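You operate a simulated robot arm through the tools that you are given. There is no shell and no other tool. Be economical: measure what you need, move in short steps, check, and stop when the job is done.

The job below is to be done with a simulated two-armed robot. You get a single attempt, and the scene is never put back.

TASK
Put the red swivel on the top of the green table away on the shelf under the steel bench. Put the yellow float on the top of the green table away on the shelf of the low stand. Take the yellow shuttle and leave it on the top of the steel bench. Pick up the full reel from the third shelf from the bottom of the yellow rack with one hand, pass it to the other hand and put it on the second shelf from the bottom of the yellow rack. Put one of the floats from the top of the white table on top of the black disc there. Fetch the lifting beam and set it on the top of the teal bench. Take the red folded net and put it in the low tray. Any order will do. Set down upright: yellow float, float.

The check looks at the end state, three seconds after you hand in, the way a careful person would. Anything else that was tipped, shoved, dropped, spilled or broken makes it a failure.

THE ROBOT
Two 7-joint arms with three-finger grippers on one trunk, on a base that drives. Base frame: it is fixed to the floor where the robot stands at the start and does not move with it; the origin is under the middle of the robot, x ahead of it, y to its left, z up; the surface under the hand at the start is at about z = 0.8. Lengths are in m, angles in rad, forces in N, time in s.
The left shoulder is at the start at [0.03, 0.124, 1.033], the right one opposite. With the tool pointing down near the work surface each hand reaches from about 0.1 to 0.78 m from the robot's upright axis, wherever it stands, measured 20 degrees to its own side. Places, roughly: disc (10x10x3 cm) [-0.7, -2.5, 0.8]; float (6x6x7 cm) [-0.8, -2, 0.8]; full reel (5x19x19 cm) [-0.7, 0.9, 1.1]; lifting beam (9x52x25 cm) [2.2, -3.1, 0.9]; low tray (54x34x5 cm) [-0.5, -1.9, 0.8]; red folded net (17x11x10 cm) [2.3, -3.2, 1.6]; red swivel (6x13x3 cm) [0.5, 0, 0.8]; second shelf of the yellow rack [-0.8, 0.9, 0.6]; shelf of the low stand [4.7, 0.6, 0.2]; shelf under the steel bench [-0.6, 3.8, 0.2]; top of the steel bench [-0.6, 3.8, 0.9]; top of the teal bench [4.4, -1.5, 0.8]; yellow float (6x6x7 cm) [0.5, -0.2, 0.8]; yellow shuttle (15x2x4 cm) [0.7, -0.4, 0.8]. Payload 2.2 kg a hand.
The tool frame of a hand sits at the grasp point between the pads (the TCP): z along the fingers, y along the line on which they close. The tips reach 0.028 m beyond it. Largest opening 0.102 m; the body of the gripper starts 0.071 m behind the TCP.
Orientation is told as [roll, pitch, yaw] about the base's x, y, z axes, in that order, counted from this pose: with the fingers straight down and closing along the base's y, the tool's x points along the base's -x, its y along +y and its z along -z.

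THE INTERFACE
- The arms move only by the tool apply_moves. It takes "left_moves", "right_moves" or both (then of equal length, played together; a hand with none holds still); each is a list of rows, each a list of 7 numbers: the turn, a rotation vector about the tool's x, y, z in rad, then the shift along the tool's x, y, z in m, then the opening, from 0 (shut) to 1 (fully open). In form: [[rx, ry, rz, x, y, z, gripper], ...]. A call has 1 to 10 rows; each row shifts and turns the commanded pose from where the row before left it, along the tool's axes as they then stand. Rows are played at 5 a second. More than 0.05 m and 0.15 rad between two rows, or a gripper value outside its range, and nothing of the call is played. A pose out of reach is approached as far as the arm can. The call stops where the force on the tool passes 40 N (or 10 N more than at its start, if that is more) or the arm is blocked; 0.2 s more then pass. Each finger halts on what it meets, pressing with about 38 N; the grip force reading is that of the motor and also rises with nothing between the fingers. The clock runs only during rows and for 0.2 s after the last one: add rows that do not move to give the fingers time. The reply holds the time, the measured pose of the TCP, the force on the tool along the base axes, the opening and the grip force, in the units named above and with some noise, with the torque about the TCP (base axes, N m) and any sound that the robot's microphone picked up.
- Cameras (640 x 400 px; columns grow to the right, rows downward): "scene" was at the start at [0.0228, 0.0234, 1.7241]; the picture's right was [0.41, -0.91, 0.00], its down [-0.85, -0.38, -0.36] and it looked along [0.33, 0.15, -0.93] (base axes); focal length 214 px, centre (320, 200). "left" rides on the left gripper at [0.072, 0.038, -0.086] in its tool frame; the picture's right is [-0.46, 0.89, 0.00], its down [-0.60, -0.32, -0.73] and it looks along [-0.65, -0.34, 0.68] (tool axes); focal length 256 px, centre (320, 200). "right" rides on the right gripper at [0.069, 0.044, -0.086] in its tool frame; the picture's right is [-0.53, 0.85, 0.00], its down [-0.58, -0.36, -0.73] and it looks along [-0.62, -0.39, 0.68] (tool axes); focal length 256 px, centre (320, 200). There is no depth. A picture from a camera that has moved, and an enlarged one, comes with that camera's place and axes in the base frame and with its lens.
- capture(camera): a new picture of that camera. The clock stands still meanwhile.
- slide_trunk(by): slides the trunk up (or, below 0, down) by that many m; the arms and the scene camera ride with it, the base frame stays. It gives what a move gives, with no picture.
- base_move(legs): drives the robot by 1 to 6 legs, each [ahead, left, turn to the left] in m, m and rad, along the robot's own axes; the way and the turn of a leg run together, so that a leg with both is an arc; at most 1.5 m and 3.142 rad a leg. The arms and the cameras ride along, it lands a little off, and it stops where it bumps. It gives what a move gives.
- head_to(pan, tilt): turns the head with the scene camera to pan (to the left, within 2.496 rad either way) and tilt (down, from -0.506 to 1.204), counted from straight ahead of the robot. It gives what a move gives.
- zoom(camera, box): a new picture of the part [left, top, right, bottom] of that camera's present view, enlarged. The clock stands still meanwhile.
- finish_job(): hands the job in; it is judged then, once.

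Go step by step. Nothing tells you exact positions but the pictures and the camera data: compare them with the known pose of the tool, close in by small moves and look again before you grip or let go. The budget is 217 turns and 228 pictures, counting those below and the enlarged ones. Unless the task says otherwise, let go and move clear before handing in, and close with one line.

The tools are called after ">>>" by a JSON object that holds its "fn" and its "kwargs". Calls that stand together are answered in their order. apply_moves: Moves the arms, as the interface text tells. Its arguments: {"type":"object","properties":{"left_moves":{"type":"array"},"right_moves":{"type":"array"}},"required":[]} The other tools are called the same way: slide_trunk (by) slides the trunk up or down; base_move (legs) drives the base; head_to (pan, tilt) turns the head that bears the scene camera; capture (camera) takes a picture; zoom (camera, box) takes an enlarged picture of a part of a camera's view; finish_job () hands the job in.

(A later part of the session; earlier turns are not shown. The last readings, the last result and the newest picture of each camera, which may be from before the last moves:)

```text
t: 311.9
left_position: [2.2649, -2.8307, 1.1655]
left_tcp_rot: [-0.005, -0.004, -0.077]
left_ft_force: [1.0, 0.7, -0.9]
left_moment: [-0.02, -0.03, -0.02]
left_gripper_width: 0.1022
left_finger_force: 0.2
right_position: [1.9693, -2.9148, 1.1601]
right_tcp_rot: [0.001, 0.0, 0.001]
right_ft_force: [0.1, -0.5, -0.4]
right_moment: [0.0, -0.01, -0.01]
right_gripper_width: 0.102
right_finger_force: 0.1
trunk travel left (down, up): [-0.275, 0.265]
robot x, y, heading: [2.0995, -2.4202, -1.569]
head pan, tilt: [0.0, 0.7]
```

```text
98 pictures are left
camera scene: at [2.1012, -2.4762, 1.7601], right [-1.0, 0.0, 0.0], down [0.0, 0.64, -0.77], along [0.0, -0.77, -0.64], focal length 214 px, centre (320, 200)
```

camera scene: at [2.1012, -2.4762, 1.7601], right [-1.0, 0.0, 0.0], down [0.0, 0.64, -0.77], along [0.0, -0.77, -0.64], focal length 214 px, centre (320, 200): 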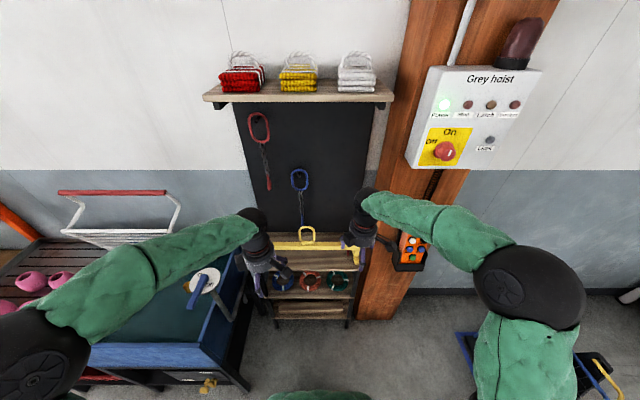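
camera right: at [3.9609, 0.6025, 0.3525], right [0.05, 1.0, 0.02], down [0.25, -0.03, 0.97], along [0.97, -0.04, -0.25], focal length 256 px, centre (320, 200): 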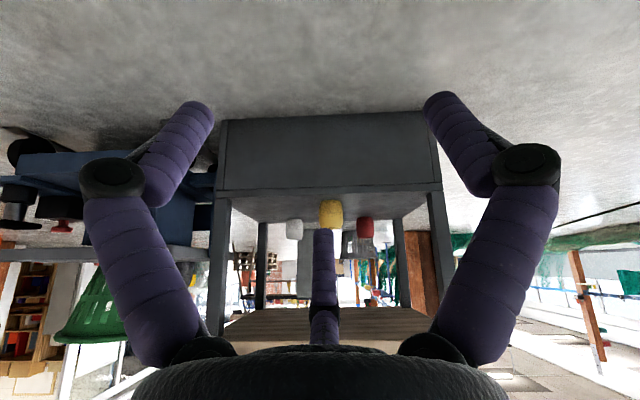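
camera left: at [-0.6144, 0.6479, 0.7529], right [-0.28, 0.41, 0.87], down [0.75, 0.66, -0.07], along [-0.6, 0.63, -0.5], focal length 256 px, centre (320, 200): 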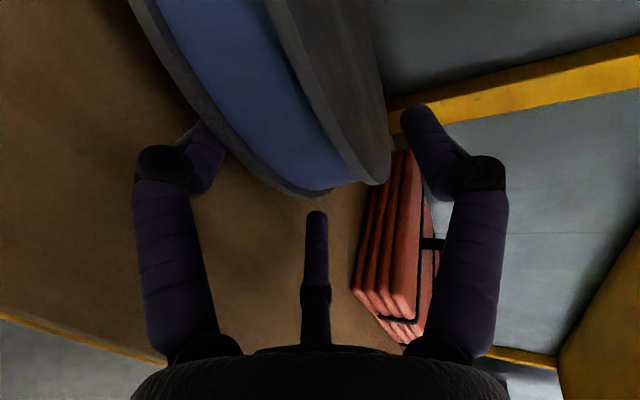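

>>> {"fn": "apply_moves", "kwargs": {"left_moves": [[0, 0, -0.077, -0.021, -0.04, 0, 1], [0, 0, 0, -0.021, -0.042, 0, 1], [0, 0, 0, -0.021, -0.042, 0, 1], [0, 0, 0, -0.021, -0.042, 0, 1], [0, 0, 0, -0.021, -0.042, 0, 1]], "right_moves": [[0, 0, 0, 0, -0.025, 0, 1], [0, 0, 0, 0, -0.025, 0, 1], [0, 0, 0, 0, -0.025, 0, 1], [0, 0, 0, 0, -0.025, 0, 1], [0, 0, 0, 0, -0.025, 0, 1]]}}

>>> {"fn": "capture", "kwargs": {"camera": "left"}}

>>> {"fn": "capture", "kwargs": {"camera": "right"}}

>>> {"fn": "zoom", "kwargs": {"camera": "scene", "box": [220, 180, 400, 300]}}

```text
t: 313.1
left_position: [2.3679, -3.0428, 1.1633]
left_tcp_rot: [0.0, -0.002, -0.001]
left_ft_force: [-0.3, 0.2, 0.2]
left_moment: [0.05, -0.04, -0.02]
left_gripper_width: 0.1021
left_finger_force: 0.1
right_position: [1.9691, -3.0431, 1.1587]
right_tcp_rot: [0.004, 0.001, 0.0]
right_ft_force: [0.6, -0.1, -0.6]
right_moment: [0.03, 0.03, -0.01]
right_gripper_width: 0.102
right_finger_force: 0.1
trunk travel left (down, up): [-0.275, 0.265]
robot x, y, heading: [2.1028, -2.4213, -1.573]
head pan, tilt: [0.0, 0.7]
```

```text
97 pictures are left
camera left: at [2.2947, -3.0051, 1.2493], right [0.47, 0.88, 0.0], down [0.6, -0.32, 0.73], along [0.65, -0.34, -0.68], focal length 256 px, centre (320, 200)
```

left: 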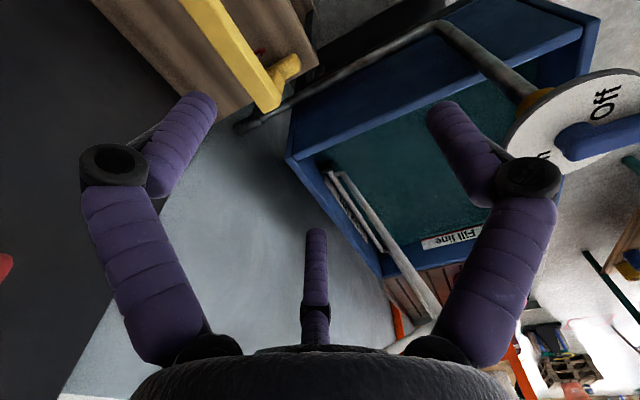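

```text
96 pictures are left
camera right: at [1.9012, -3.0004, 1.2445], right [0.53, 0.85, 0.0], down [0.58, -0.37, 0.73], along [0.62, -0.39, -0.68], focal length 256 px, centre (320, 200)
```

right: 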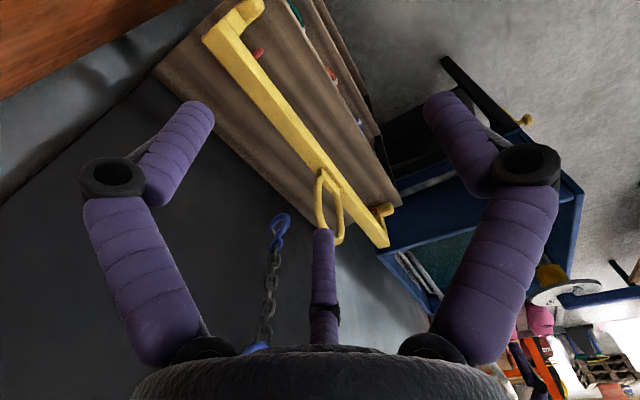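

```text
3.33 times, centred on (310, 240) of scene
camera zoom: at [2.102, -2.4803, 1.7598], right [-1.0, 0.0, 0.0], down [0.0, 0.65, -0.76], along [0.0, -0.76, -0.65], focal length 715 px, centre (353, 67)
```

zoom: 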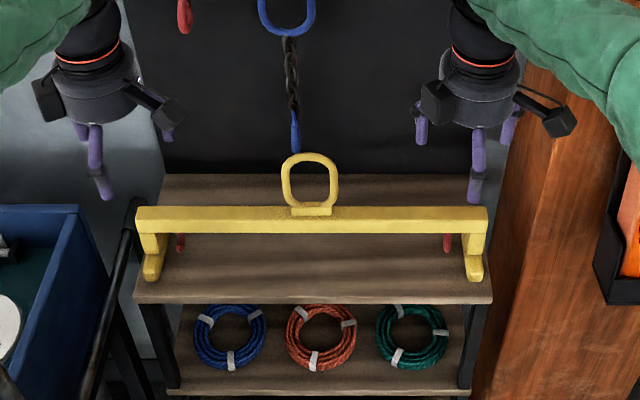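

The bar runs from x≈1.92 to 2.40 at y≈−3.11, z≈0.94; the ring is in the middle. I place hands at x=2.31 and 2.01 and lower to just above the bar.

>>> {"fn": "apply_moves", "kwargs": {"left_moves": [[0, 0, 0, 0.029, -0.036, 0, 1], [0, 0, 0, 0.029, -0.036, 0, 1], [0, 0, 0, 0, 0, 0.045, 1], [0, 0, 0, 0, 0, 0.045, 1], [0, 0, 0, 0, 0, 0.04, 1], [0, 0, 0, 0, 0, 0, 1]], "right_moves": [[0, 0, 0, -0.02, -0.036, 0, 1], [0, 0, 0, -0.02, -0.036, 0, 1], [0, 0, 0, 0, 0, 0.045, 1], [0, 0, 0, 0, 0, 0.045, 1], [0, 0, 0, 0, 0, 0.04, 1], [0, 0, 0, 0, 0, 0, 1]]}}

>>> {"fn": "capture", "kwargs": {"camera": "left"}}

>>> {"fn": "capture", "kwargs": {"camera": "right"}}

>>> {"fn": "zoom", "kwargs": {"camera": "scene", "box": [220, 180, 400, 300]}}

```text
t: 314.4
left_position: [2.3086, -3.1122, 1.0361]
left_tcp_rot: [-0.004, -0.004, -0.002]
left_ft_force: [-0.3, 0.0, 0.1]
left_moment: [0.0, -0.01, -0.02]
left_gripper_width: 0.1019
left_finger_force: 0.0
right_position: [2.0084, -3.1116, 1.0298]
right_tcp_rot: [0.0, -0.001, 0.0]
right_ft_force: [-0.2, 0.3, -0.3]
right_moment: [0.01, 0.01, 0.01]
right_gripper_width: 0.1019
right_finger_force: 0.1
trunk travel left (down, up): [-0.275, 0.265]
robot x, y, heading: [2.1006, -2.4218, -1.568]
head pan, tilt: [0.0, 0.7]
```

```text
94 pictures are left
camera left: at [2.2348, -3.0746, 1.1216], right [0.47, 0.88, 0.0], down [0.6, -0.32, 0.73], along [0.65, -0.34, -0.68], focal length 256 px, centre (320, 200)
```

left: 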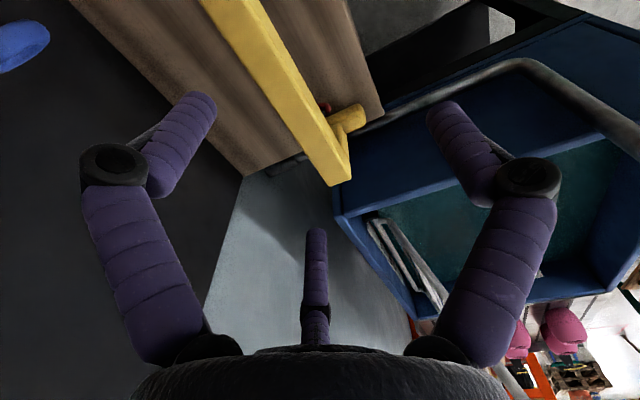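

```text
93 pictures are left
camera right: at [1.9405, -3.0691, 1.1162], right [0.53, 0.84, 0.0], down [0.58, -0.36, 0.73], along [0.62, -0.39, -0.68], focal length 256 px, centre (320, 200)
```

right: 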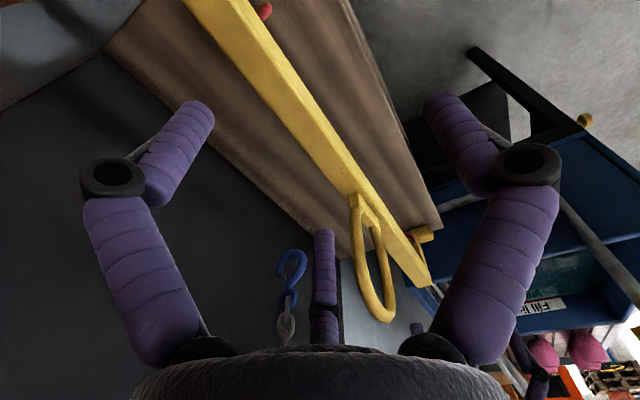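

```text
3.33 times, centred on (310, 240) of scene
camera zoom: at [2.1011, -2.4761, 1.7601], right [-1.0, 0.0, 0.0], down [0.0, 0.64, -0.77], along [0.0, -0.77, -0.64], focal length 715 px, centre (353, 67)
```

zoom: 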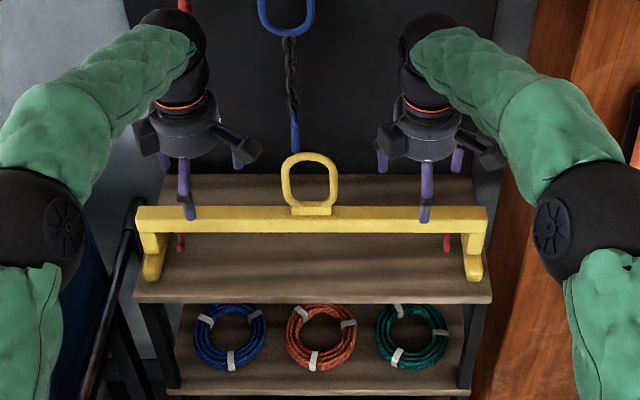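

The bar is about 2 cm further back (y≈−3.13). Shift both hands and descend.

>>> {"fn": "apply_moves", "kwargs": {"left_moves": [[0, 0, 0, 0, -0.02, 0, 1], [0, 0, 0, 0, 0, 0.035, 1], [0, 0, 0, 0, 0, 0.035, 1], [0, 0, 0, 0, 0, 0.026, 1], [0, 0, 0, 0, 0, 0, 1]], "right_moves": [[0, 0, 0, 0, -0.02, 0, 1], [0, 0, 0, 0, 0, 0.035, 1], [0, 0, 0, 0, 0, 0.035, 1], [0, 0, 0, 0, 0, 0.02, 1], [0, 0, 0, 0, 0, 0, 1]]}}

>>> {"fn": "capture", "kwargs": {"camera": "left"}}

>>> {"fn": "capture", "kwargs": {"camera": "right"}}

```text
t: 315.6
left_position: [2.308, -3.133, 0.9397]
left_tcp_rot: [-0.003, -0.005, -0.002]
left_ft_force: [-0.1, -0.5, -0.5]
left_moment: [0.04, 0.01, -0.01]
left_gripper_width: 0.102
left_finger_force: 0.0
right_position: [2.0075, -3.1341, 0.9405]
right_tcp_rot: [-0.001, 0.0, -0.001]
right_ft_force: [0.3, -0.9, -0.7]
right_moment: [0.0, 0.02, -0.02]
right_gripper_width: 0.1021
right_finger_force: 0.1
trunk travel left (down, up): [-0.275, 0.265]
robot x, y, heading: [2.0996, -2.4207, -1.572]
head pan, tilt: [0.0, 0.7]
```

```text
91 pictures are left
camera left: at [2.2355, -3.0952, 1.0254], right [0.47, 0.88, 0.0], down [0.6, -0.32, 0.73], along [0.65, -0.34, -0.68], focal length 256 px, centre (320, 200)
```

left: 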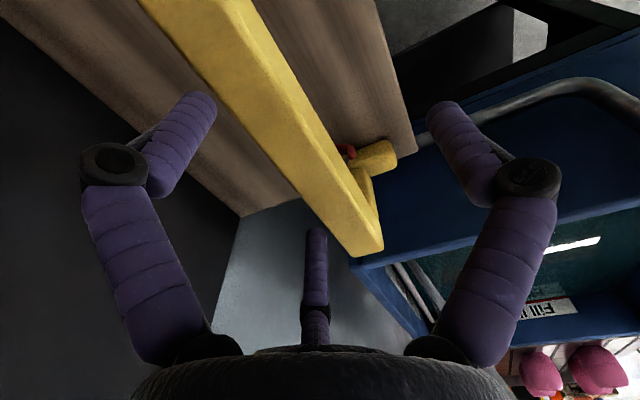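

```text
90 pictures are left
camera right: at [1.9405, -3.0902, 1.0264], right [0.54, 0.84, 0.0], down [0.58, -0.36, 0.73], along [0.62, -0.39, -0.68], focal length 256 px, centre (320, 200)
```

right: 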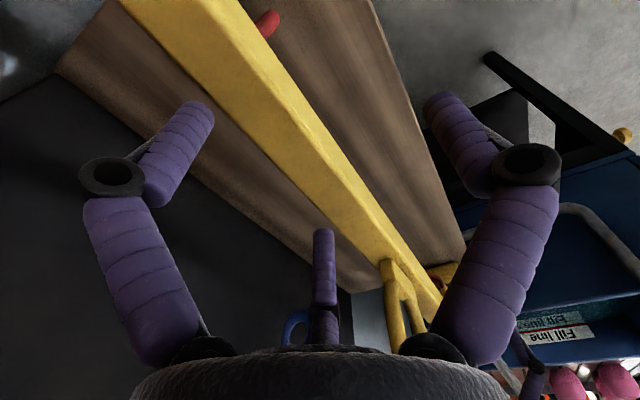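

Both hands straddle the bar without contact. Close both.

>>> {"fn": "apply_moves", "kwargs": {"left_moves": [[0, 0, 0, 0, 0, 0, 0.7], [0, 0, 0, 0, 0, 0, 0.5], [0, 0, 0, 0, 0, 0, 0.3], [0, 0, 0, 0, 0, 0, 0], [0, 0, 0, 0, 0, 0, 0]], "right_moves": [[0, 0, 0, 0, 0, 0, 0.7], [0, 0, 0, 0, 0, 0, 0.5], [0, 0, 0, 0, 0, 0, 0.3], [0, 0, 0, 0, 0, 0, 0], [0, 0, 0, 0, 0, 0, 0]]}}

>>> {"fn": "slide_trunk", "kwargs": {"by": 0.04}}

>>> {"fn": "zoom", "kwargs": {"camera": "scene", "box": [220, 180, 400, 300]}}

```text
t: 316.9
left_position: [2.3076, -3.1323, 0.9397]
left_tcp_rot: [-0.005, -0.003, -0.002]
left_ft_force: [-3.9, -0.5, 10.0]
left_moment: [-0.07, 0.22, -0.02]
left_gripper_width: 0.0023
left_finger_force: 31.6
right_position: [2.0078, -3.1316, 0.9399]
right_tcp_rot: [-0.001, 0.0, 0.001]
right_ft_force: [-0.1, -0.6, 1.8]
right_moment: [0.02, 0.03, 0.0]
right_gripper_width: 0.0021
right_finger_force: 31.5
trunk travel left (down, up): [-0.275, 0.265]
robot x, y, heading: [2.0994, -2.4212, -1.574]
head pan, tilt: [0.0, 0.7]
```

```text
t: 317.7
left_position: [2.3081, -3.1326, 0.9783]
left_tcp_rot: [-0.003, -0.002, -0.001]
left_ft_force: [0.1, -0.5, -0.5]
left_moment: [-0.02, 0.01, 0.0]
left_gripper_width: 0.002
left_finger_force: 31.3
right_position: [2.0094, -3.1345, 0.9791]
right_tcp_rot: [0.001, 0.001, 0.0]
right_ft_force: [0.4, -0.3, -0.6]
right_moment: [0.0, -0.03, 0.01]
right_gripper_width: 0.0023
right_finger_force: 31.2
trunk travel left (down, up): [-0.315, 0.225]
robot x, y, heading: [2.1026, -2.4197, -1.573]
head pan, tilt: [0.0, 0.7]
```

```text
3.33 times, centred on (310, 240) of scene
camera zoom: at [2.1014, -2.4772, 1.7999], right [-1.0, 0.0, 0.0], down [0.0, 0.64, -0.76], along [0.0, -0.76, -0.64], focal length 715 px, centre (353, 67)
```

zoom: 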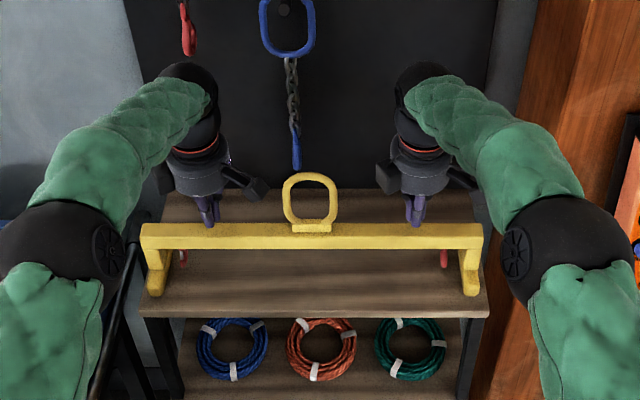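

The grip closed above the bar: it is lower and further back (y≈−3.15, bar centre z≈0.885). I open, correct and go down again.

>>> {"fn": "apply_moves", "kwargs": {"left_moves": [[0, 0, 0, 0, -0.011, 0, 1], [0, 0, 0, 0, -0.011, 0, 1], [0, 0, 0, 0, 0, 0.02, 1], [0, 0, 0, 0, 0, 0.025, 1], [0, 0, 0, 0, 0, 0.025, 1], [0, 0, 0, 0, 0, 0.022, 1], [0, 0, 0, 0, 0, 0, 1]], "right_moves": [[0, 0, 0, 0, -0.01, 0, 1], [0, 0, 0, 0, -0.01, 0, 1], [0, 0, 0, 0, 0, 0.02, 1], [0, 0, 0, 0, 0, 0.025, 1], [0, 0, 0, 0, 0, 0.025, 1], [0, 0, 0, 0, 0, 0.022, 1], [0, 0, 0, 0, 0, 0, 1]]}}

>>> {"fn": "capture", "kwargs": {"camera": "right"}}

>>> {"fn": "zoom", "kwargs": {"camera": "scene", "box": [220, 180, 400, 300]}}

```text
t: 319.3
left_position: [2.31, -3.1548, 0.8882]
left_tcp_rot: [-0.004, -0.004, -0.001]
left_ft_force: [0.1, 0.2, 0.1]
left_moment: [0.01, 0.01, -0.01]
left_gripper_width: 0.1019
left_finger_force: 0.1
right_position: [2.0092, -3.1541, 0.8886]
right_tcp_rot: [-0.003, 0.001, -0.001]
right_ft_force: [0.6, 0.3, 0.3]
right_moment: [0.01, -0.05, 0.01]
right_gripper_width: 0.1017
right_finger_force: 0.1
trunk travel left (down, up): [-0.315, 0.225]
robot x, y, heading: [2.0982, -2.422, -1.569]
head pan, tilt: [0.0, 0.7]
```

```text
88 pictures are left
camera right: at [1.9406, -3.1105, 0.9749], right [0.54, 0.84, 0.0], down [0.58, -0.36, 0.73], along [0.62, -0.39, -0.68], focal length 256 px, centre (320, 200)
```

right: 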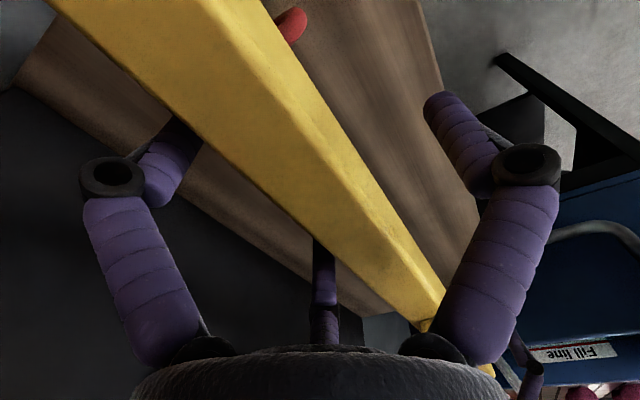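

```text
3.33 times, centred on (310, 240) of scene
camera zoom: at [2.1011, -2.476, 1.8001], right [-1.0, 0.0, 0.0], down [0.0, 0.64, -0.77], along [0.0, -0.77, -0.64], focal length 715 px, centre (353, 67)
```

zoom: 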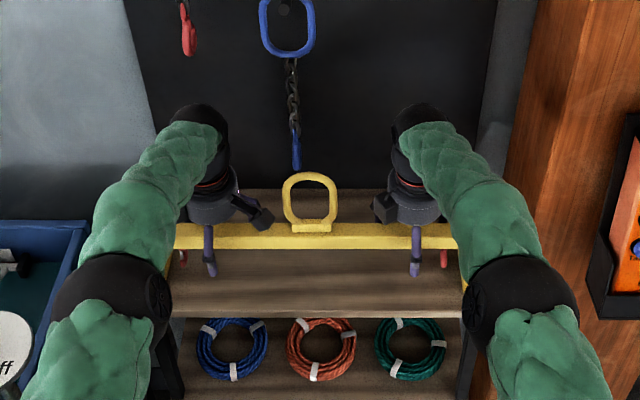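

Now the fingers clearly straddle the bar. Close both and lift with the trunk.

>>> {"fn": "apply_moves", "kwargs": {"left_moves": [[0, 0, 0, 0, 0, 0, 0.7], [0, 0, 0, 0, 0, 0, 0.5], [0, 0, 0, 0, 0, 0, 0.3], [0, 0, 0, 0, 0, 0, 0], [0, 0, 0, 0, 0, 0, 0]], "right_moves": [[0, 0, 0, 0, 0, 0, 0.7], [0, 0, 0, 0, 0, 0, 0.5], [0, 0, 0, 0, 0, 0, 0.3], [0, 0, 0, 0, 0, 0, 0], [0, 0, 0, 0, 0, 0, 0]]}}

>>> {"fn": "slide_trunk", "kwargs": {"by": 0.1}}

>>> {"fn": "zoom", "kwargs": {"camera": "scene", "box": [220, 180, 400, 300]}}

```text
t: 320.5
left_position: [2.3091, -3.1549, 0.8869]
left_tcp_rot: [-0.003, -0.004, -0.001]
left_ft_force: [0.3, 7.1, 2.4]
left_moment: [0.06, 0.0, -0.17]
left_gripper_width: 0.0431
left_finger_force: 38.0
right_position: [2.0087, -3.1544, 0.8896]
right_tcp_rot: [-0.001, -0.001, -0.003]
right_ft_force: [0.0, -4.5, 0.4]
right_moment: [0.0, 0.08, -0.36]
right_gripper_width: 0.0429
right_finger_force: 37.9
trunk travel left (down, up): [-0.315, 0.225]
robot x, y, heading: [2.0993, -2.4223, -1.57]
head pan, tilt: [0.0, 0.7]
```

```text
t: 321.8
left_position: [2.3079, -3.1553, 0.9858]
left_tcp_rot: [-0.001, -0.005, -0.002]
left_ft_force: [1.3, 3.9, -7.0]
left_moment: [-0.01, -0.04, -0.41]
left_gripper_width: 0.043
left_finger_force: 38.0
right_position: [2.0082, -3.1556, 0.9861]
right_tcp_rot: [0.003, 0.001, -0.001]
right_ft_force: [-0.9, -4.1, -7.0]
right_moment: [-0.06, 0.12, -0.79]
right_gripper_width: 0.0431
right_finger_force: 37.6
trunk travel left (down, up): [-0.415, 0.125]
robot x, y, heading: [2.0987, -2.4231, -1.571]
head pan, tilt: [0.0, 0.7]
```

```text
3.33 times, centred on (310, 240) of scene
camera zoom: at [2.1014, -2.4791, 1.8997], right [-1.0, 0.0, 0.0], down [0.0, 0.65, -0.76], along [0.0, -0.76, -0.65], focal length 715 px, centre (353, 67)
```

zoom: 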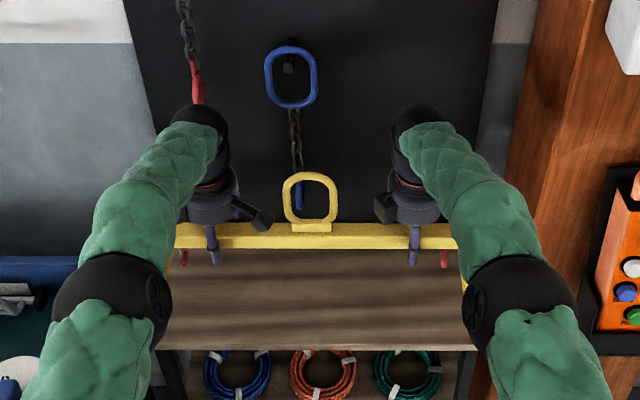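

The beam is lifted (≈7 N per hand). I back out and drive to the teal bench, keeping the arms still.

>>> {"fn": "base_move", "kwargs": {"legs": [[-0.67, 0, 0], [0, 1.33, 0], [-1.4, 0, 0], [0, 0.86, 0]]}}

>>> {"fn": "capture", "kwargs": {"camera": "scene"}}

```text
t: 342.4
left_position: [4.504, -1.1282, 0.9862]
left_tcp_rot: [-0.001, -0.003, -0.003]
left_ft_force: [1.8, 7.9, -6.9]
left_moment: [-0.69, -0.07, -0.47]
left_gripper_width: 0.043
left_finger_force: 37.7
right_position: [4.2038, -1.1256, 0.9876]
right_tcp_rot: [-0.001, 0.002, -0.003]
right_ft_force: [3.3, -6.8, -7.8]
right_moment: [0.51, 0.72, -0.76]
right_gripper_width: 0.0428
right_finger_force: 38.0
trunk travel left (down, up): [-0.415, 0.125]
robot x, y, heading: [4.2914, -0.391, -1.571]
head pan, tilt: [0.0, 0.7]
```

```text
85 pictures are left
camera scene: at [4.2973, -0.4496, 1.9], right [-1.0, 0.0, 0.0], down [0.0, 0.64, -0.76], along [0.0, -0.76, -0.64], focal length 214 px, centre (320, 200)
```

scene: 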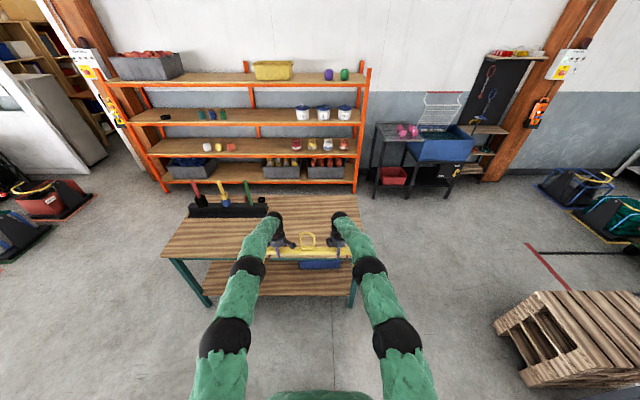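

Bench is free in front. I go ahead 0.27 m and lower with the trunk.

>>> {"fn": "base_move", "kwargs": {"legs": [[0.27, 0, 0]]}}

>>> {"fn": "slide_trunk", "kwargs": {"by": -0.06}}

>>> {"fn": "zoom", "kwargs": {"camera": "scene", "box": [200, 170, 420, 310]}}

```text
t: 344.4
left_position: [4.5045, -1.3988, 0.9873]
left_tcp_rot: [0.0, -0.003, -0.002]
left_ft_force: [1.6, 1.3, -6.3]
left_moment: [0.02, 0.07, -0.21]
left_gripper_width: 0.0427
left_finger_force: 37.9
right_position: [4.2037, -1.3963, 0.9867]
right_tcp_rot: [0.003, -0.001, 0.0]
right_ft_force: [-0.7, -1.3, -7.3]
right_moment: [-0.07, 0.18, -0.46]
right_gripper_width: 0.0429
right_finger_force: 37.7
trunk travel left (down, up): [-0.415, 0.125]
robot x, y, heading: [4.2963, -0.6641, -1.57]
head pan, tilt: [0.0, 0.7]
```

```text
t: 345.4
left_position: [4.5038, -1.3985, 0.9272]
left_tcp_rot: [-0.003, -0.003, -0.003]
left_ft_force: [0.6, 2.7, -5.6]
left_moment: [-0.06, 0.1, -0.08]
left_gripper_width: 0.0426
left_finger_force: 38.8
right_position: [4.2041, -1.3968, 0.929]
right_tcp_rot: [0.0, 0.0, 0.0]
right_ft_force: [-0.6, -2.1, -8.0]
right_moment: [0.0, 0.27, -0.74]
right_gripper_width: 0.0428
right_finger_force: 37.9
trunk travel left (down, up): [-0.355, 0.185]
robot x, y, heading: [4.2986, -0.6666, -1.567]
head pan, tilt: [0.0, 0.7]
```

```text
2.86 times, centred on (310, 240) of scene
camera zoom: at [4.296, -0.7205, 1.8401], right [-1.0, 0.0, 0.0], down [0.0, 0.65, -0.76], along [0.0, -0.76, -0.65], focal length 613 px, centre (349, 86)
```

zoom: 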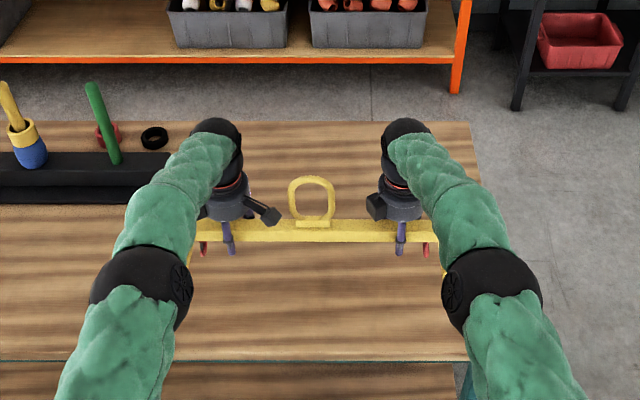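

>>> {"fn": "slide_trunk", "kwargs": {"by": -0.02}}

>>> {"fn": "slide_trunk", "kwargs": {"by": -0.01}}

```text
t: 346.0
left_position: [4.5031, -1.3968, 0.9077]
left_tcp_rot: [-0.001, -0.004, -0.001]
left_ft_force: [0.5, 3.3, -4.1]
left_moment: [0.01, 0.37, -0.44]
left_gripper_width: 0.0429
left_finger_force: 37.9
right_position: [4.204, -1.3957, 0.9083]
right_tcp_rot: [-0.001, -0.001, 0.0]
right_ft_force: [-0.2, -3.6, -9.1]
right_moment: [-0.09, 0.33, -0.8]
right_gripper_width: 0.0429
right_finger_force: 38.0
trunk travel left (down, up): [-0.335, 0.205]
robot x, y, heading: [4.2914, -0.6682, -1.569]
head pan, tilt: [0.0, 0.7]
```

```text
t: 346.6
left_position: [4.5036, -1.3982, 0.8965]
left_tcp_rot: [-0.002, -0.004, -0.001]
left_ft_force: [2.0, 4.7, -3.6]
left_moment: [-0.04, 0.33, -0.53]
left_gripper_width: 0.043
left_finger_force: 37.4
right_position: [4.2047, -1.3963, 0.8972]
right_tcp_rot: [0.002, 0.0, 0.001]
right_ft_force: [-0.5, -3.1, -9.0]
right_moment: [-0.07, 0.35, -0.84]
right_gripper_width: 0.043
right_finger_force: 38.2
trunk travel left (down, up): [-0.325, 0.215]
robot x, y, heading: [4.2966, -0.6629, -1.575]
head pan, tilt: [0.0, 0.7]
```

>>> {"fn": "slide_trunk", "kwargs": {"by": -0.01}}

>>> {"fn": "slide_trunk", "kwargs": {"by": -0.008}}

>>> {"fn": "zoom", "kwargs": {"camera": "scene", "box": [240, 210, 380, 300]}}

```text
t: 347.2
left_position: [4.5034, -1.3966, 0.8871]
left_tcp_rot: [-0.002, -0.002, -0.001]
left_ft_force: [1.3, 4.4, -3.8]
left_moment: [-0.02, 0.3, -0.52]
left_gripper_width: 0.0429
left_finger_force: 38.0
right_position: [4.203, -1.3964, 0.8877]
right_tcp_rot: [0.001, 0.0, 0.0]
right_ft_force: [-0.8, -4.2, -7.7]
right_moment: [-0.12, 0.3, -0.89]
right_gripper_width: 0.0431
right_finger_force: 38.2
trunk travel left (down, up): [-0.315, 0.225]
robot x, y, heading: [4.2972, -0.6648, -1.57]
head pan, tilt: [0.0, 0.7]
```

```text
t: 347.8
left_position: [4.5036, -1.3977, 0.8787]
left_tcp_rot: [-0.002, -0.003, -0.002]
left_ft_force: [0.3, 5.0, -5.3]
left_moment: [-0.06, 0.19, -0.45]
left_gripper_width: 0.0428
left_finger_force: 38.2
right_position: [4.2043, -1.3958, 0.8789]
right_tcp_rot: [0.002, -0.001, -0.001]
right_ft_force: [-0.7, -4.5, -7.5]
right_moment: [-0.07, 0.2, -0.81]
right_gripper_width: 0.043
right_finger_force: 38.0
trunk travel left (down, up): [-0.307, 0.233]
robot x, y, heading: [4.2912, -0.6585, -1.571]
head pan, tilt: [0.0, 0.7]
```

```text
4.44 times, centred on (310, 255) of scene
camera zoom: at [4.2959, -0.72, 1.792], right [-1.0, 0.0, 0.0], down [0.0, 0.64, -0.76], along [0.0, -0.76, -0.64], focal length 953 px, centre (364, -44)
```

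zoom: 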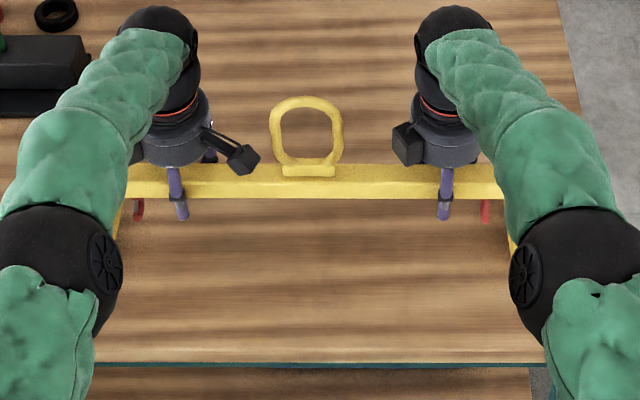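

>>> {"fn": "slide_trunk", "kwargs": {"by": -0.012}}

>>> {"fn": "slide_trunk", "kwargs": {"by": -0.01}}

>>> {"fn": "slide_trunk", "kwargs": {"by": -0.01}}

```text
t: 348.4
left_position: [4.5033, -1.3962, 0.8692]
left_tcp_rot: [-0.004, -0.004, -0.001]
left_ft_force: [0.2, 4.9, 0.7]
left_moment: [0.36, 0.27, -0.59]
left_gripper_width: 0.043
left_finger_force: 37.7
right_position: [4.2036, -1.3974, 0.8681]
right_tcp_rot: [-0.001, 0.001, 0.001]
right_ft_force: [0.5, -4.0, -1.2]
right_moment: [0.32, 0.46, -0.81]
right_gripper_width: 0.043
right_finger_force: 38.1
trunk travel left (down, up): [-0.295, 0.245]
robot x, y, heading: [4.2973, -0.664, -1.569]
head pan, tilt: [0.0, 0.7]
```

```text
t: 348.9
left_position: [4.5039, -1.3983, 0.8676]
left_tcp_rot: [-0.02, -0.004, -0.002]
left_ft_force: [-7.2, -0.9, 37.0]
left_moment: [1.25, -0.24, -0.73]
left_gripper_width: 0.0432
left_finger_force: 37.9
right_position: [4.2052, -1.3971, 0.8685]
right_tcp_rot: [-0.017, -0.001, -0.002]
right_ft_force: [7.5, -7.5, 34.2]
right_moment: [0.99, 0.06, -0.45]
right_gripper_width: 0.0432
right_finger_force: 38.1
trunk travel left (down, up): [-0.285, 0.255]
robot x, y, heading: [4.2945, -0.6649, -1.573]
head pan, tilt: [0.0, 0.7]
```

```text
t: 349.5
left_position: [4.5051, -1.3967, 0.8533]
left_tcp_rot: [-0.014, -0.005, -0.002]
left_ft_force: [-3.7, -11.2, 26.3]
left_moment: [0.08, -0.94, -1.31]
left_gripper_width: 0.0463
left_finger_force: 37.4
right_position: [4.2005, -1.3956, 0.8529]
right_tcp_rot: [-0.008, -0.002, -0.004]
right_ft_force: [0.1, -6.3, 30.2]
right_moment: [0.17, -0.4, -0.81]
right_gripper_width: 0.0457
right_finger_force: 37.8
trunk travel left (down, up): [-0.275, 0.265]
robot x, y, heading: [4.2912, -0.6643, -1.569]
head pan, tilt: [0.0, 0.7]
```

The beam rests on the bench (I pressed a little too far). Open both hands and raise.

>>> {"fn": "apply_moves", "kwargs": {"left_moves": [[0, 0, 0, 0, 0, -0.005, 0.4], [0, 0, 0, 0, 0, 0, 0.6], [0, 0, 0, 0, 0, 0, 0.8], [0, 0, 0, 0, 0, 0, 1], [0, 0, 0, 0, 0, 0, 1]], "right_moves": [[0, 0, 0, 0, 0, -0.005, 0.4], [0, 0, 0, 0, 0, 0, 0.6], [0, 0, 0, 0, 0, 0, 0.8], [0, 0, 0, 0, 0, 0, 1], [0, 0, 0, 0, 0, 0, 1]]}}

>>> {"fn": "slide_trunk", "kwargs": {"by": 0.25}}

>>> {"fn": "base_move", "kwargs": {"legs": [[-0.4, 0, 0]]}}

>>> {"fn": "zoom", "kwargs": {"camera": "scene", "box": [160, 150, 420, 320]}}

```text
t: 350.7
left_position: [4.5027, -1.397, 0.8527]
left_tcp_rot: [-0.001, -0.003, -0.001]
left_ft_force: [0.2, -0.2, -0.5]
left_moment: [0.0, 0.02, 0.02]
left_gripper_width: 0.102
left_finger_force: 0.0
right_position: [4.2045, -1.3953, 0.8519]
right_tcp_rot: [0.001, 0.0, 0.0]
right_ft_force: [1.3, 0.3, 0.3]
right_moment: [0.02, 0.02, 0.0]
right_gripper_width: 0.1016
right_finger_force: 0.0
trunk travel left (down, up): [-0.275, 0.265]
robot x, y, heading: [4.292, -0.6651, -1.575]
head pan, tilt: [0.0, 0.7]
```

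```text
t: 353.3
left_position: [4.5035, -1.3976, 1.1018]
left_tcp_rot: [-0.001, -0.005, -0.001]
left_ft_force: [0.0, 0.6, 1.0]
left_moment: [0.0, 0.0, 0.0]
left_gripper_width: 0.1022
left_finger_force: 0.0
right_position: [4.2037, -1.3961, 1.1023]
right_tcp_rot: [0.002, 0.002, -0.001]
right_ft_force: [0.9, -0.4, -0.6]
right_moment: [-0.01, 0.0, -0.02]
right_gripper_width: 0.1019
right_finger_force: 0.1
trunk travel left (down, up): [-0.525, 0.015]
robot x, y, heading: [4.2966, -0.6622, -1.569]
head pan, tilt: [0.0, 0.7]
```

```text
t: 355.8
left_position: [4.5041, -0.9963, 1.1012]
left_tcp_rot: [0.0, -0.003, 0.009]
left_ft_force: [0.1, -0.4, 0.0]
left_moment: [0.0, 0.02, 0.0]
left_gripper_width: 0.1019
left_finger_force: 0.0
right_position: [4.204, -0.9981, 1.1016]
right_tcp_rot: [0.002, 0.0, 0.01]
right_ft_force: [0.0, 0.3, -1.0]
right_moment: [0.03, 0.03, 0.01]
right_gripper_width: 0.1022
right_finger_force: 0.1
trunk travel left (down, up): [-0.525, 0.015]
robot x, y, heading: [4.2879, -0.2608, -1.558]
head pan, tilt: [0.0, 0.7]
```

```text
2.35 times, centred on (290, 235) of scene
camera zoom: at [4.2886, -0.3217, 2.0099], right [-1.0, -0.01, 0.0], down [-0.01, 0.65, -0.76], along [0.01, -0.76, -0.65], focal length 505 px, centre (391, 118)
```

zoom: 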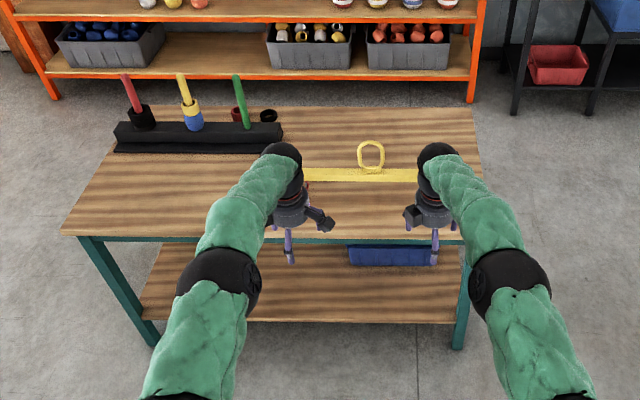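

The beam stands on the teal bench. Next the red folded net: back to the rack.

>>> {"fn": "base_move", "kwargs": {"legs": [[0, -0.86, -0.013], [1.45, 0, 0], [0, -1.33, 0], [0.42, 0, 0]]}}

>>> {"fn": "head_to", "kwargs": {"pan": 0.25, "tilt": 0.3}}

>>> {"fn": "capture", "kwargs": {"camera": "scene"}}

>>> {"fn": "zoom", "kwargs": {"camera": "scene", "box": [260, 130, 420, 230]}}

```text
t: 375.7
left_position: [2.2651, -2.8589, 1.102]
left_tcp_rot: [-0.001, -0.004, -0.02]
left_ft_force: [-0.9, -0.1, 0.4]
left_moment: [0.01, -0.01, 0.03]
left_gripper_width: 0.1023
left_finger_force: 0.1
right_position: [1.9645, -2.8512, 1.1022]
right_tcp_rot: [0.001, 0.0, -0.017]
right_ft_force: [-0.8, -0.3, -0.4]
right_moment: [0.01, -0.01, 0.0]
right_gripper_width: 0.1021
right_finger_force: 0.1
trunk travel left (down, up): [-0.525, 0.015]
robot x, y, heading: [2.0664, -2.1191, -1.589]
head pan, tilt: [0.0, 0.7]
```

```text
t: 376.6
left_position: [2.2647, -2.8589, 1.1034]
left_tcp_rot: [-0.004, -0.003, -0.017]
left_ft_force: [0.6, 0.3, 0.0]
left_moment: [0.01, -0.02, 0.01]
left_gripper_width: 0.102
left_finger_force: 0.2
right_position: [1.9648, -2.852, 1.1032]
right_tcp_rot: [0.0, -0.001, -0.017]
right_ft_force: [0.1, -0.1, -0.3]
right_moment: [-0.01, -0.01, -0.02]
right_gripper_width: 0.1019
right_finger_force: 0.1
trunk travel left (down, up): [-0.525, 0.015]
robot x, y, heading: [2.0667, -2.1216, -1.587]
head pan, tilt: [0.25, 0.3]
```

```text
81 pictures are left
camera scene: at [2.0914, -2.1812, 2.0461], right [-0.97, -0.23, 0.0], down [-0.07, 0.29, -0.96], along [0.22, -0.93, -0.3], focal length 214 px, centre (320, 200)
```

scene: 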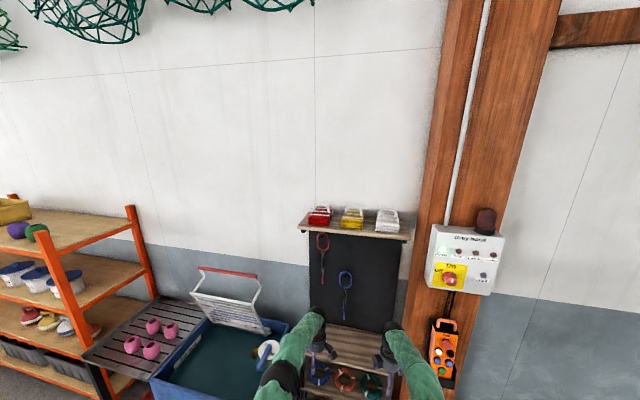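

```text
4.00 times, centred on (340, 180) of scene
camera zoom: at [2.0914, -2.1812, 2.0461], right [-0.97, -0.23, 0.0], down [-0.07, 0.29, -0.96], along [0.22, -0.93, -0.3], focal length 858 px, centre (240, 280)
```

zoom: 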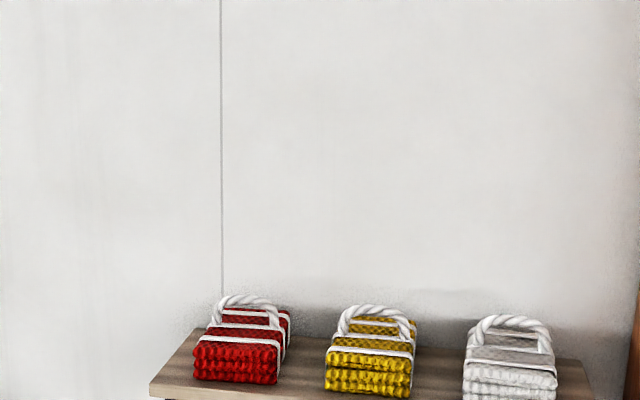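

The red net (with a rope handle arching sideways, top at about (2.335,-3.237,1.69)) must be taken by its handle. I retract both hands and pitch the left hand forward 60°, then raise it.

>>> {"fn": "apply_moves", "kwargs": {"left_moves": [[0, 0, 0, 0, 0.048, 0, 0.6], [0, 0, 0, 0, 0.048, 0, 0.6], [0, 0, 0, 0, 0.048, 0, 0.6], [0, 0, 0, 0, 0.048, 0, 0.6], [0, 0, 0, 0, 0.048, 0, 0.6], [0.1496, 0, 0, 0, 0, 0, 0.6], [0.1496, 0, 0, 0, 0, 0, 0.6], [0.1496, 0, 0, 0, 0, 0, 0.6], [0.1496, 0, 0, 0, 0, 0, 0.6], [0.1496, 0, 0, 0, 0, 0, 0.6]], "right_moves": [[0, 0, 0, 0, 0.048, 0, 0.6], [0, 0, 0, 0, 0.048, 0, 0.6], [0, 0, 0, 0, 0.048, 0, 0.6], [0, 0, 0, 0, 0.048, 0, 0.6], [0, 0, 0, 0, 0.048, 0, 0.6], [0, 0, 0, 0, 0.048, 0, 0.6], [0, 0, 0, 0, 0, 0, 0.6], [0, 0, 0, 0, 0, 0, 0.6], [0, 0, 0, 0, 0, 0, 0.6], [0, 0, 0, 0, 0, 0, 0.6]]}}

>>> {"fn": "apply_moves", "kwargs": {"left_moves": [[0.1496, 0, 0, 0, 0, 0, 0.6], [0.1496, 0, 0, 0, 0, 0, 0.6], [0, 0, 0, 0, -0.042, -0.024, 0.6], [0, 0, 0, 0, -0.042, -0.024, 0.6], [0, 0, 0, 0, -0.042, -0.024, 0.6], [0, 0, 0, 0, -0.042, -0.024, 0.6], [0, 0, 0, 0, -0.042, -0.024, 0.6], [0, 0, 0, 0, -0.042, -0.024, 0.6], [0, 0, 0, 0, -0.042, -0.024, 0.6], [0, 0, 0, 0, -0.042, -0.024, 0.6]]}}

>>> {"fn": "capture", "kwargs": {"camera": "scene"}}

```text
t: 378.8
left_position: [2.2685, -2.6186, 1.1029]
left_tcp_rot: [-0.495, -0.002, -0.021]
left_ft_force: [-0.1, 0.7, 0.5]
left_moment: [-0.04, 0.01, 0.01]
left_gripper_width: 0.0612
left_finger_force: 0.1
left hand out of reach, approached as far as the arm can: row 9, 10
right_position: [1.9678, -2.5625, 1.1018]
right_tcp_rot: [-0.001, 0.0, -0.017]
right_ft_force: [0.1, 0.3, 0.6]
right_moment: [0.01, -0.05, 0.0]
right_gripper_width: 0.061
right_finger_force: 0.0
trunk travel left (down, up): [-0.525, 0.015]
robot x, y, heading: [2.07, -2.1222, -1.591]
head pan, tilt: [0.25, 0.3]
```

```text
t: 381.0
left_position: [2.2636, -2.8228, 1.429]
left_tcp_rot: [-0.492, -0.004, -0.02]
left_ft_force: [0.0, 0.0, 0.1]
left_moment: [-0.02, 0.01, 0.03]
left_gripper_width: 0.0612
left_finger_force: 0.0
left hand out of reach, approached as far as the arm can: row 1, 2
right_position: [1.9685, -2.562, 1.1016]
right_tcp_rot: [0.002, 0.0, -0.017]
right_ft_force: [-0.1, 0.1, 0.1]
right_moment: [0.01, -0.02, 0.05]
right_gripper_width: 0.0612
right_finger_force: 0.0
trunk travel left (down, up): [-0.525, 0.015]
robot x, y, heading: [2.0678, -2.12, -1.588]
head pan, tilt: [0.25, 0.3]
```

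```text
79 pictures are left
camera scene: at [2.0911, -2.183, 2.0461], right [-0.97, -0.23, 0.0], down [-0.07, 0.29, -0.95], along [0.22, -0.93, -0.3], focal length 214 px, centre (320, 200)
```

scene: 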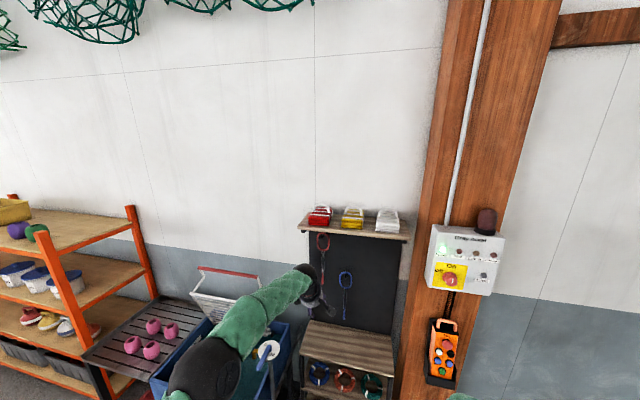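

The left wrist hit a limit in that roll. Because the gripper is three-fold symmetric, I'll use another roll (yaw −0.52, then pitch) so that one finger points down to go through the handle.

>>> {"fn": "apply_moves", "kwargs": {"left_moves": [[-0.123, 0, 0, 0, 0, 0, 0.6], [-0.123, 0, 0, 0, 0, 0, 0.6], [-0.123, 0, 0, 0, 0, 0, 0.6], [-0.123, 0, 0, 0, 0, 0, 0.6], [0, 0, 0.1495, 0, 0, 0, 0.6], [0, 0, 0.1495, 0, 0, 0, 0.6], [0, 0, 0.1495, 0, 0, 0, 0.6], [0, 0, 0.1495, 0, 0, 0, 0.6], [0, 0, 0.1495, 0, 0, 0, 0.6], [0, 0, 0.1495, 0, 0, 0, 0.6]]}}

>>> {"fn": "apply_moves", "kwargs": {"left_moves": [[0, 0, 0.1495, 0, 0, 0, 0.6], [0, 0, 0.1495, 0, 0, 0, 0.6], [0, 0, 0.1495, 0, 0, 0, 0.6], [0, 0, 0.1495, 0, 0, 0, 0.6], [0, 0, 0.1495, 0, 0, 0, 0.6], [0, 0, 0.1495, 0, 0, 0, 0.6], [0, 0, 0.1495, 0, 0, 0, 0.6], [0, 0, 0.1495, 0, 0, 0, 0.6], [-0.0745, -0.129, 0, 0, 0, 0, 0.6], [-0.0745, -0.129, 0, 0, 0, 0, 0.6]]}}

>>> {"fn": "apply_moves", "kwargs": {"left_moves": [[-0.0745, -0.129, 0, 0, 0, 0, 0.6], [-0.0745, -0.129, 0, 0, 0, 0, 0.6], [-0.0745, -0.129, 0, 0, 0, 0, 0.6], [-0.0745, -0.129, 0, 0, 0, 0, 0.6], [-0.0745, -0.129, 0, 0, 0, 0, 0.6], [-0.0745, -0.129, 0, 0, 0, 0, 0.6], [0, 0, 0, 0, 0, 0, 0.6]]}}

>>> {"fn": "capture", "kwargs": {"camera": "left"}}

```text
t: 383.2
left_position: [2.2641, -2.8225, 1.431]
left_tcp_rot: [0.0, -0.003, -0.919]
left_ft_force: [-0.3, 1.0, 0.1]
left_moment: [0.06, -0.02, -0.01]
left_gripper_width: 0.0612
left_finger_force: 0.0
right_position: [1.968, -2.5617, 1.1027]
right_tcp_rot: [0.0, 0.001, -0.018]
right_ft_force: [-0.2, -0.5, -1.5]
right_moment: [0.0, 0.01, -0.02]
right_gripper_width: 0.0613
right_finger_force: 0.0
trunk travel left (down, up): [-0.525, 0.015]
robot x, y, heading: [2.0664, -2.122, -1.595]
head pan, tilt: [0.25, 0.3]
```

```text
t: 385.4
left_position: [2.2636, -2.8213, 1.4326]
left_tcp_rot: [0.156, -0.261, -2.136]
left_ft_force: [0.3, 0.6, 0.2]
left_moment: [-0.03, 0.01, 0.0]
left_gripper_width: 0.061
left_finger_force: 0.1
right_position: [1.9682, -2.5606, 1.1028]
right_tcp_rot: [0.0, 0.0, -0.017]
right_ft_force: [0.8, 0.0, 1.2]
right_moment: [-0.02, 0.0, 0.01]
right_gripper_width: 0.0615
right_finger_force: 0.1
trunk travel left (down, up): [-0.525, 0.015]
robot x, y, heading: [2.0688, -2.1179, -1.588]
head pan, tilt: [0.25, 0.3]
```

```text
t: 387.0
left_position: [2.264, -2.8242, 1.4292]
left_tcp_rot: [0.871, -0.917, -2.565]
left_ft_force: [-1.1, 0.5, -1.4]
left_moment: [-0.02, 0.02, 0.05]
left_gripper_width: 0.0612
left_finger_force: 0.1
right_position: [1.9677, -2.5636, 1.1014]
right_tcp_rot: [0.002, 0.0, -0.016]
right_ft_force: [-0.8, 0.8, 0.4]
right_moment: [0.03, 0.0, -0.02]
right_gripper_width: 0.0611
right_finger_force: 0.1
trunk travel left (down, up): [-0.525, 0.015]
robot x, y, heading: [2.0662, -2.1222, -1.587]
head pan, tilt: [0.25, 0.3]
```

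```text
78 pictures are left
camera left: at [2.335, -2.7284, 1.4239], right [0.53, -0.34, 0.78], down [-0.57, 0.54, 0.62], along [-0.63, -0.77, 0.09], focal length 256 px, centre (320, 200)
```

left: 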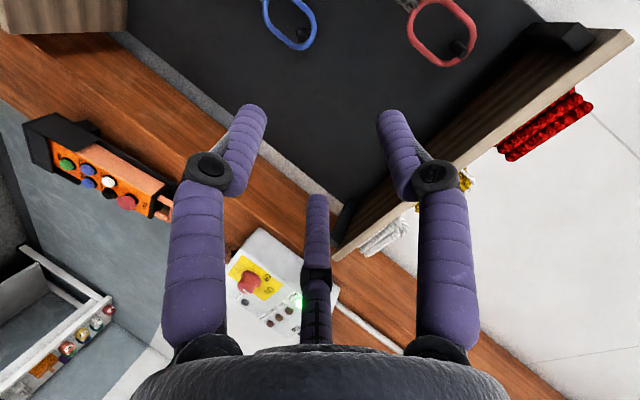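

The orientation works (one finger down, pitched 67°). I pull back, raise to handle height, tilt a bit more, and drive closer.

>>> {"fn": "apply_moves", "kwargs": {"left_moves": [[0, 0, 0, -0.0131, 0.0071, -0.047, 0.4], [0, 0, 0, -0.0131, 0.0071, -0.047, 0.4], [0, 0, 0, -0.0131, 0.0071, -0.047, 0.4], [0, 0, 0, -0.0131, 0.0071, -0.047, 0.4], [0, 0, 0, -0.0131, 0.0071, -0.047, 0.4], [0, 0, 0, -0.0131, 0.0071, -0.047, 0.4], [0, 0, 0, -0.0131, 0.0071, -0.047, 0.4], [0, 0, 0, -0.0131, 0.0071, -0.047, 0.4], [0, 0, 0, 0.018, 0.03, 0, 0.4], [-0.0745, -0.129, 0, 0.018, 0.03, 0, 0.4]]}}

>>> {"fn": "base_move", "kwargs": {"legs": [[0.38, 0, 0.018]]}}

>>> {"fn": "capture", "kwargs": {"camera": "left"}}

>>> {"fn": "zoom", "kwargs": {"camera": "scene", "box": [240, 180, 400, 280]}}

```text
t: 389.2
left_position: [2.3348, -2.5148, 1.6789]
left_tcp_rot: [1.146, -1.001, -2.794]
left_ft_force: [-0.3, -1.3, 0.7]
left_moment: [-0.05, 0.0, 0.02]
left_gripper_width: 0.0408
left_finger_force: 0.0
right_position: [1.9673, -2.561, 1.1034]
right_tcp_rot: [0.0, 0.002, -0.018]
right_ft_force: [-0.1, 0.4, 0.0]
right_moment: [-0.02, -0.04, 0.03]
right_gripper_width: 0.0612
right_finger_force: 0.0
trunk travel left (down, up): [-0.525, 0.015]
robot x, y, heading: [2.0653, -2.1184, -1.587]
head pan, tilt: [0.25, 0.3]
```

```text
t: 391.6
left_position: [2.3378, -2.8915, 1.6773]
left_tcp_rot: [1.141, -1.0, -2.779]
left_ft_force: [1.0, 0.9, -0.2]
left_moment: [-0.01, 0.0, 0.02]
left_gripper_width: 0.0409
left_finger_force: 0.1
right_position: [1.9712, -2.9417, 1.1012]
right_tcp_rot: [-0.001, 0.0, -0.004]
right_ft_force: [0.4, 0.2, 0.4]
right_moment: [0.05, 0.0, 0.0]
right_gripper_width: 0.0615
right_finger_force: 0.1
trunk travel left (down, up): [-0.525, 0.015]
robot x, y, heading: [2.0632, -2.4993, -1.574]
head pan, tilt: [0.25, 0.3]
```

```text
77 pictures are left
camera left: at [2.4069, -2.7986, 1.6554], right [0.53, -0.19, 0.83], down [-0.57, 0.63, 0.52], along [-0.62, -0.75, 0.23], focal length 256 px, centre (320, 200)
```

left: 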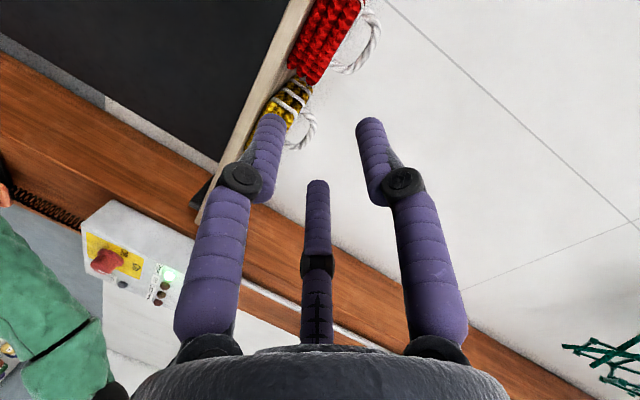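

```text
4.00 times, centred on (320, 230) of scene
camera zoom: at [2.0886, -2.5601, 2.0462], right [-0.97, -0.24, 0.0], down [-0.07, 0.29, -0.96], along [0.23, -0.93, -0.3], focal length 858 px, centre (320, 80)
```

zoom: 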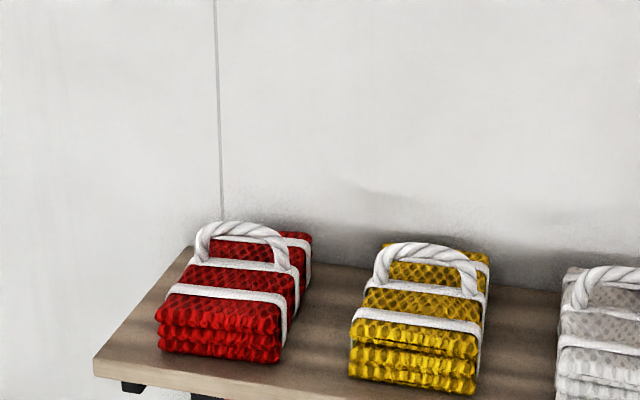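

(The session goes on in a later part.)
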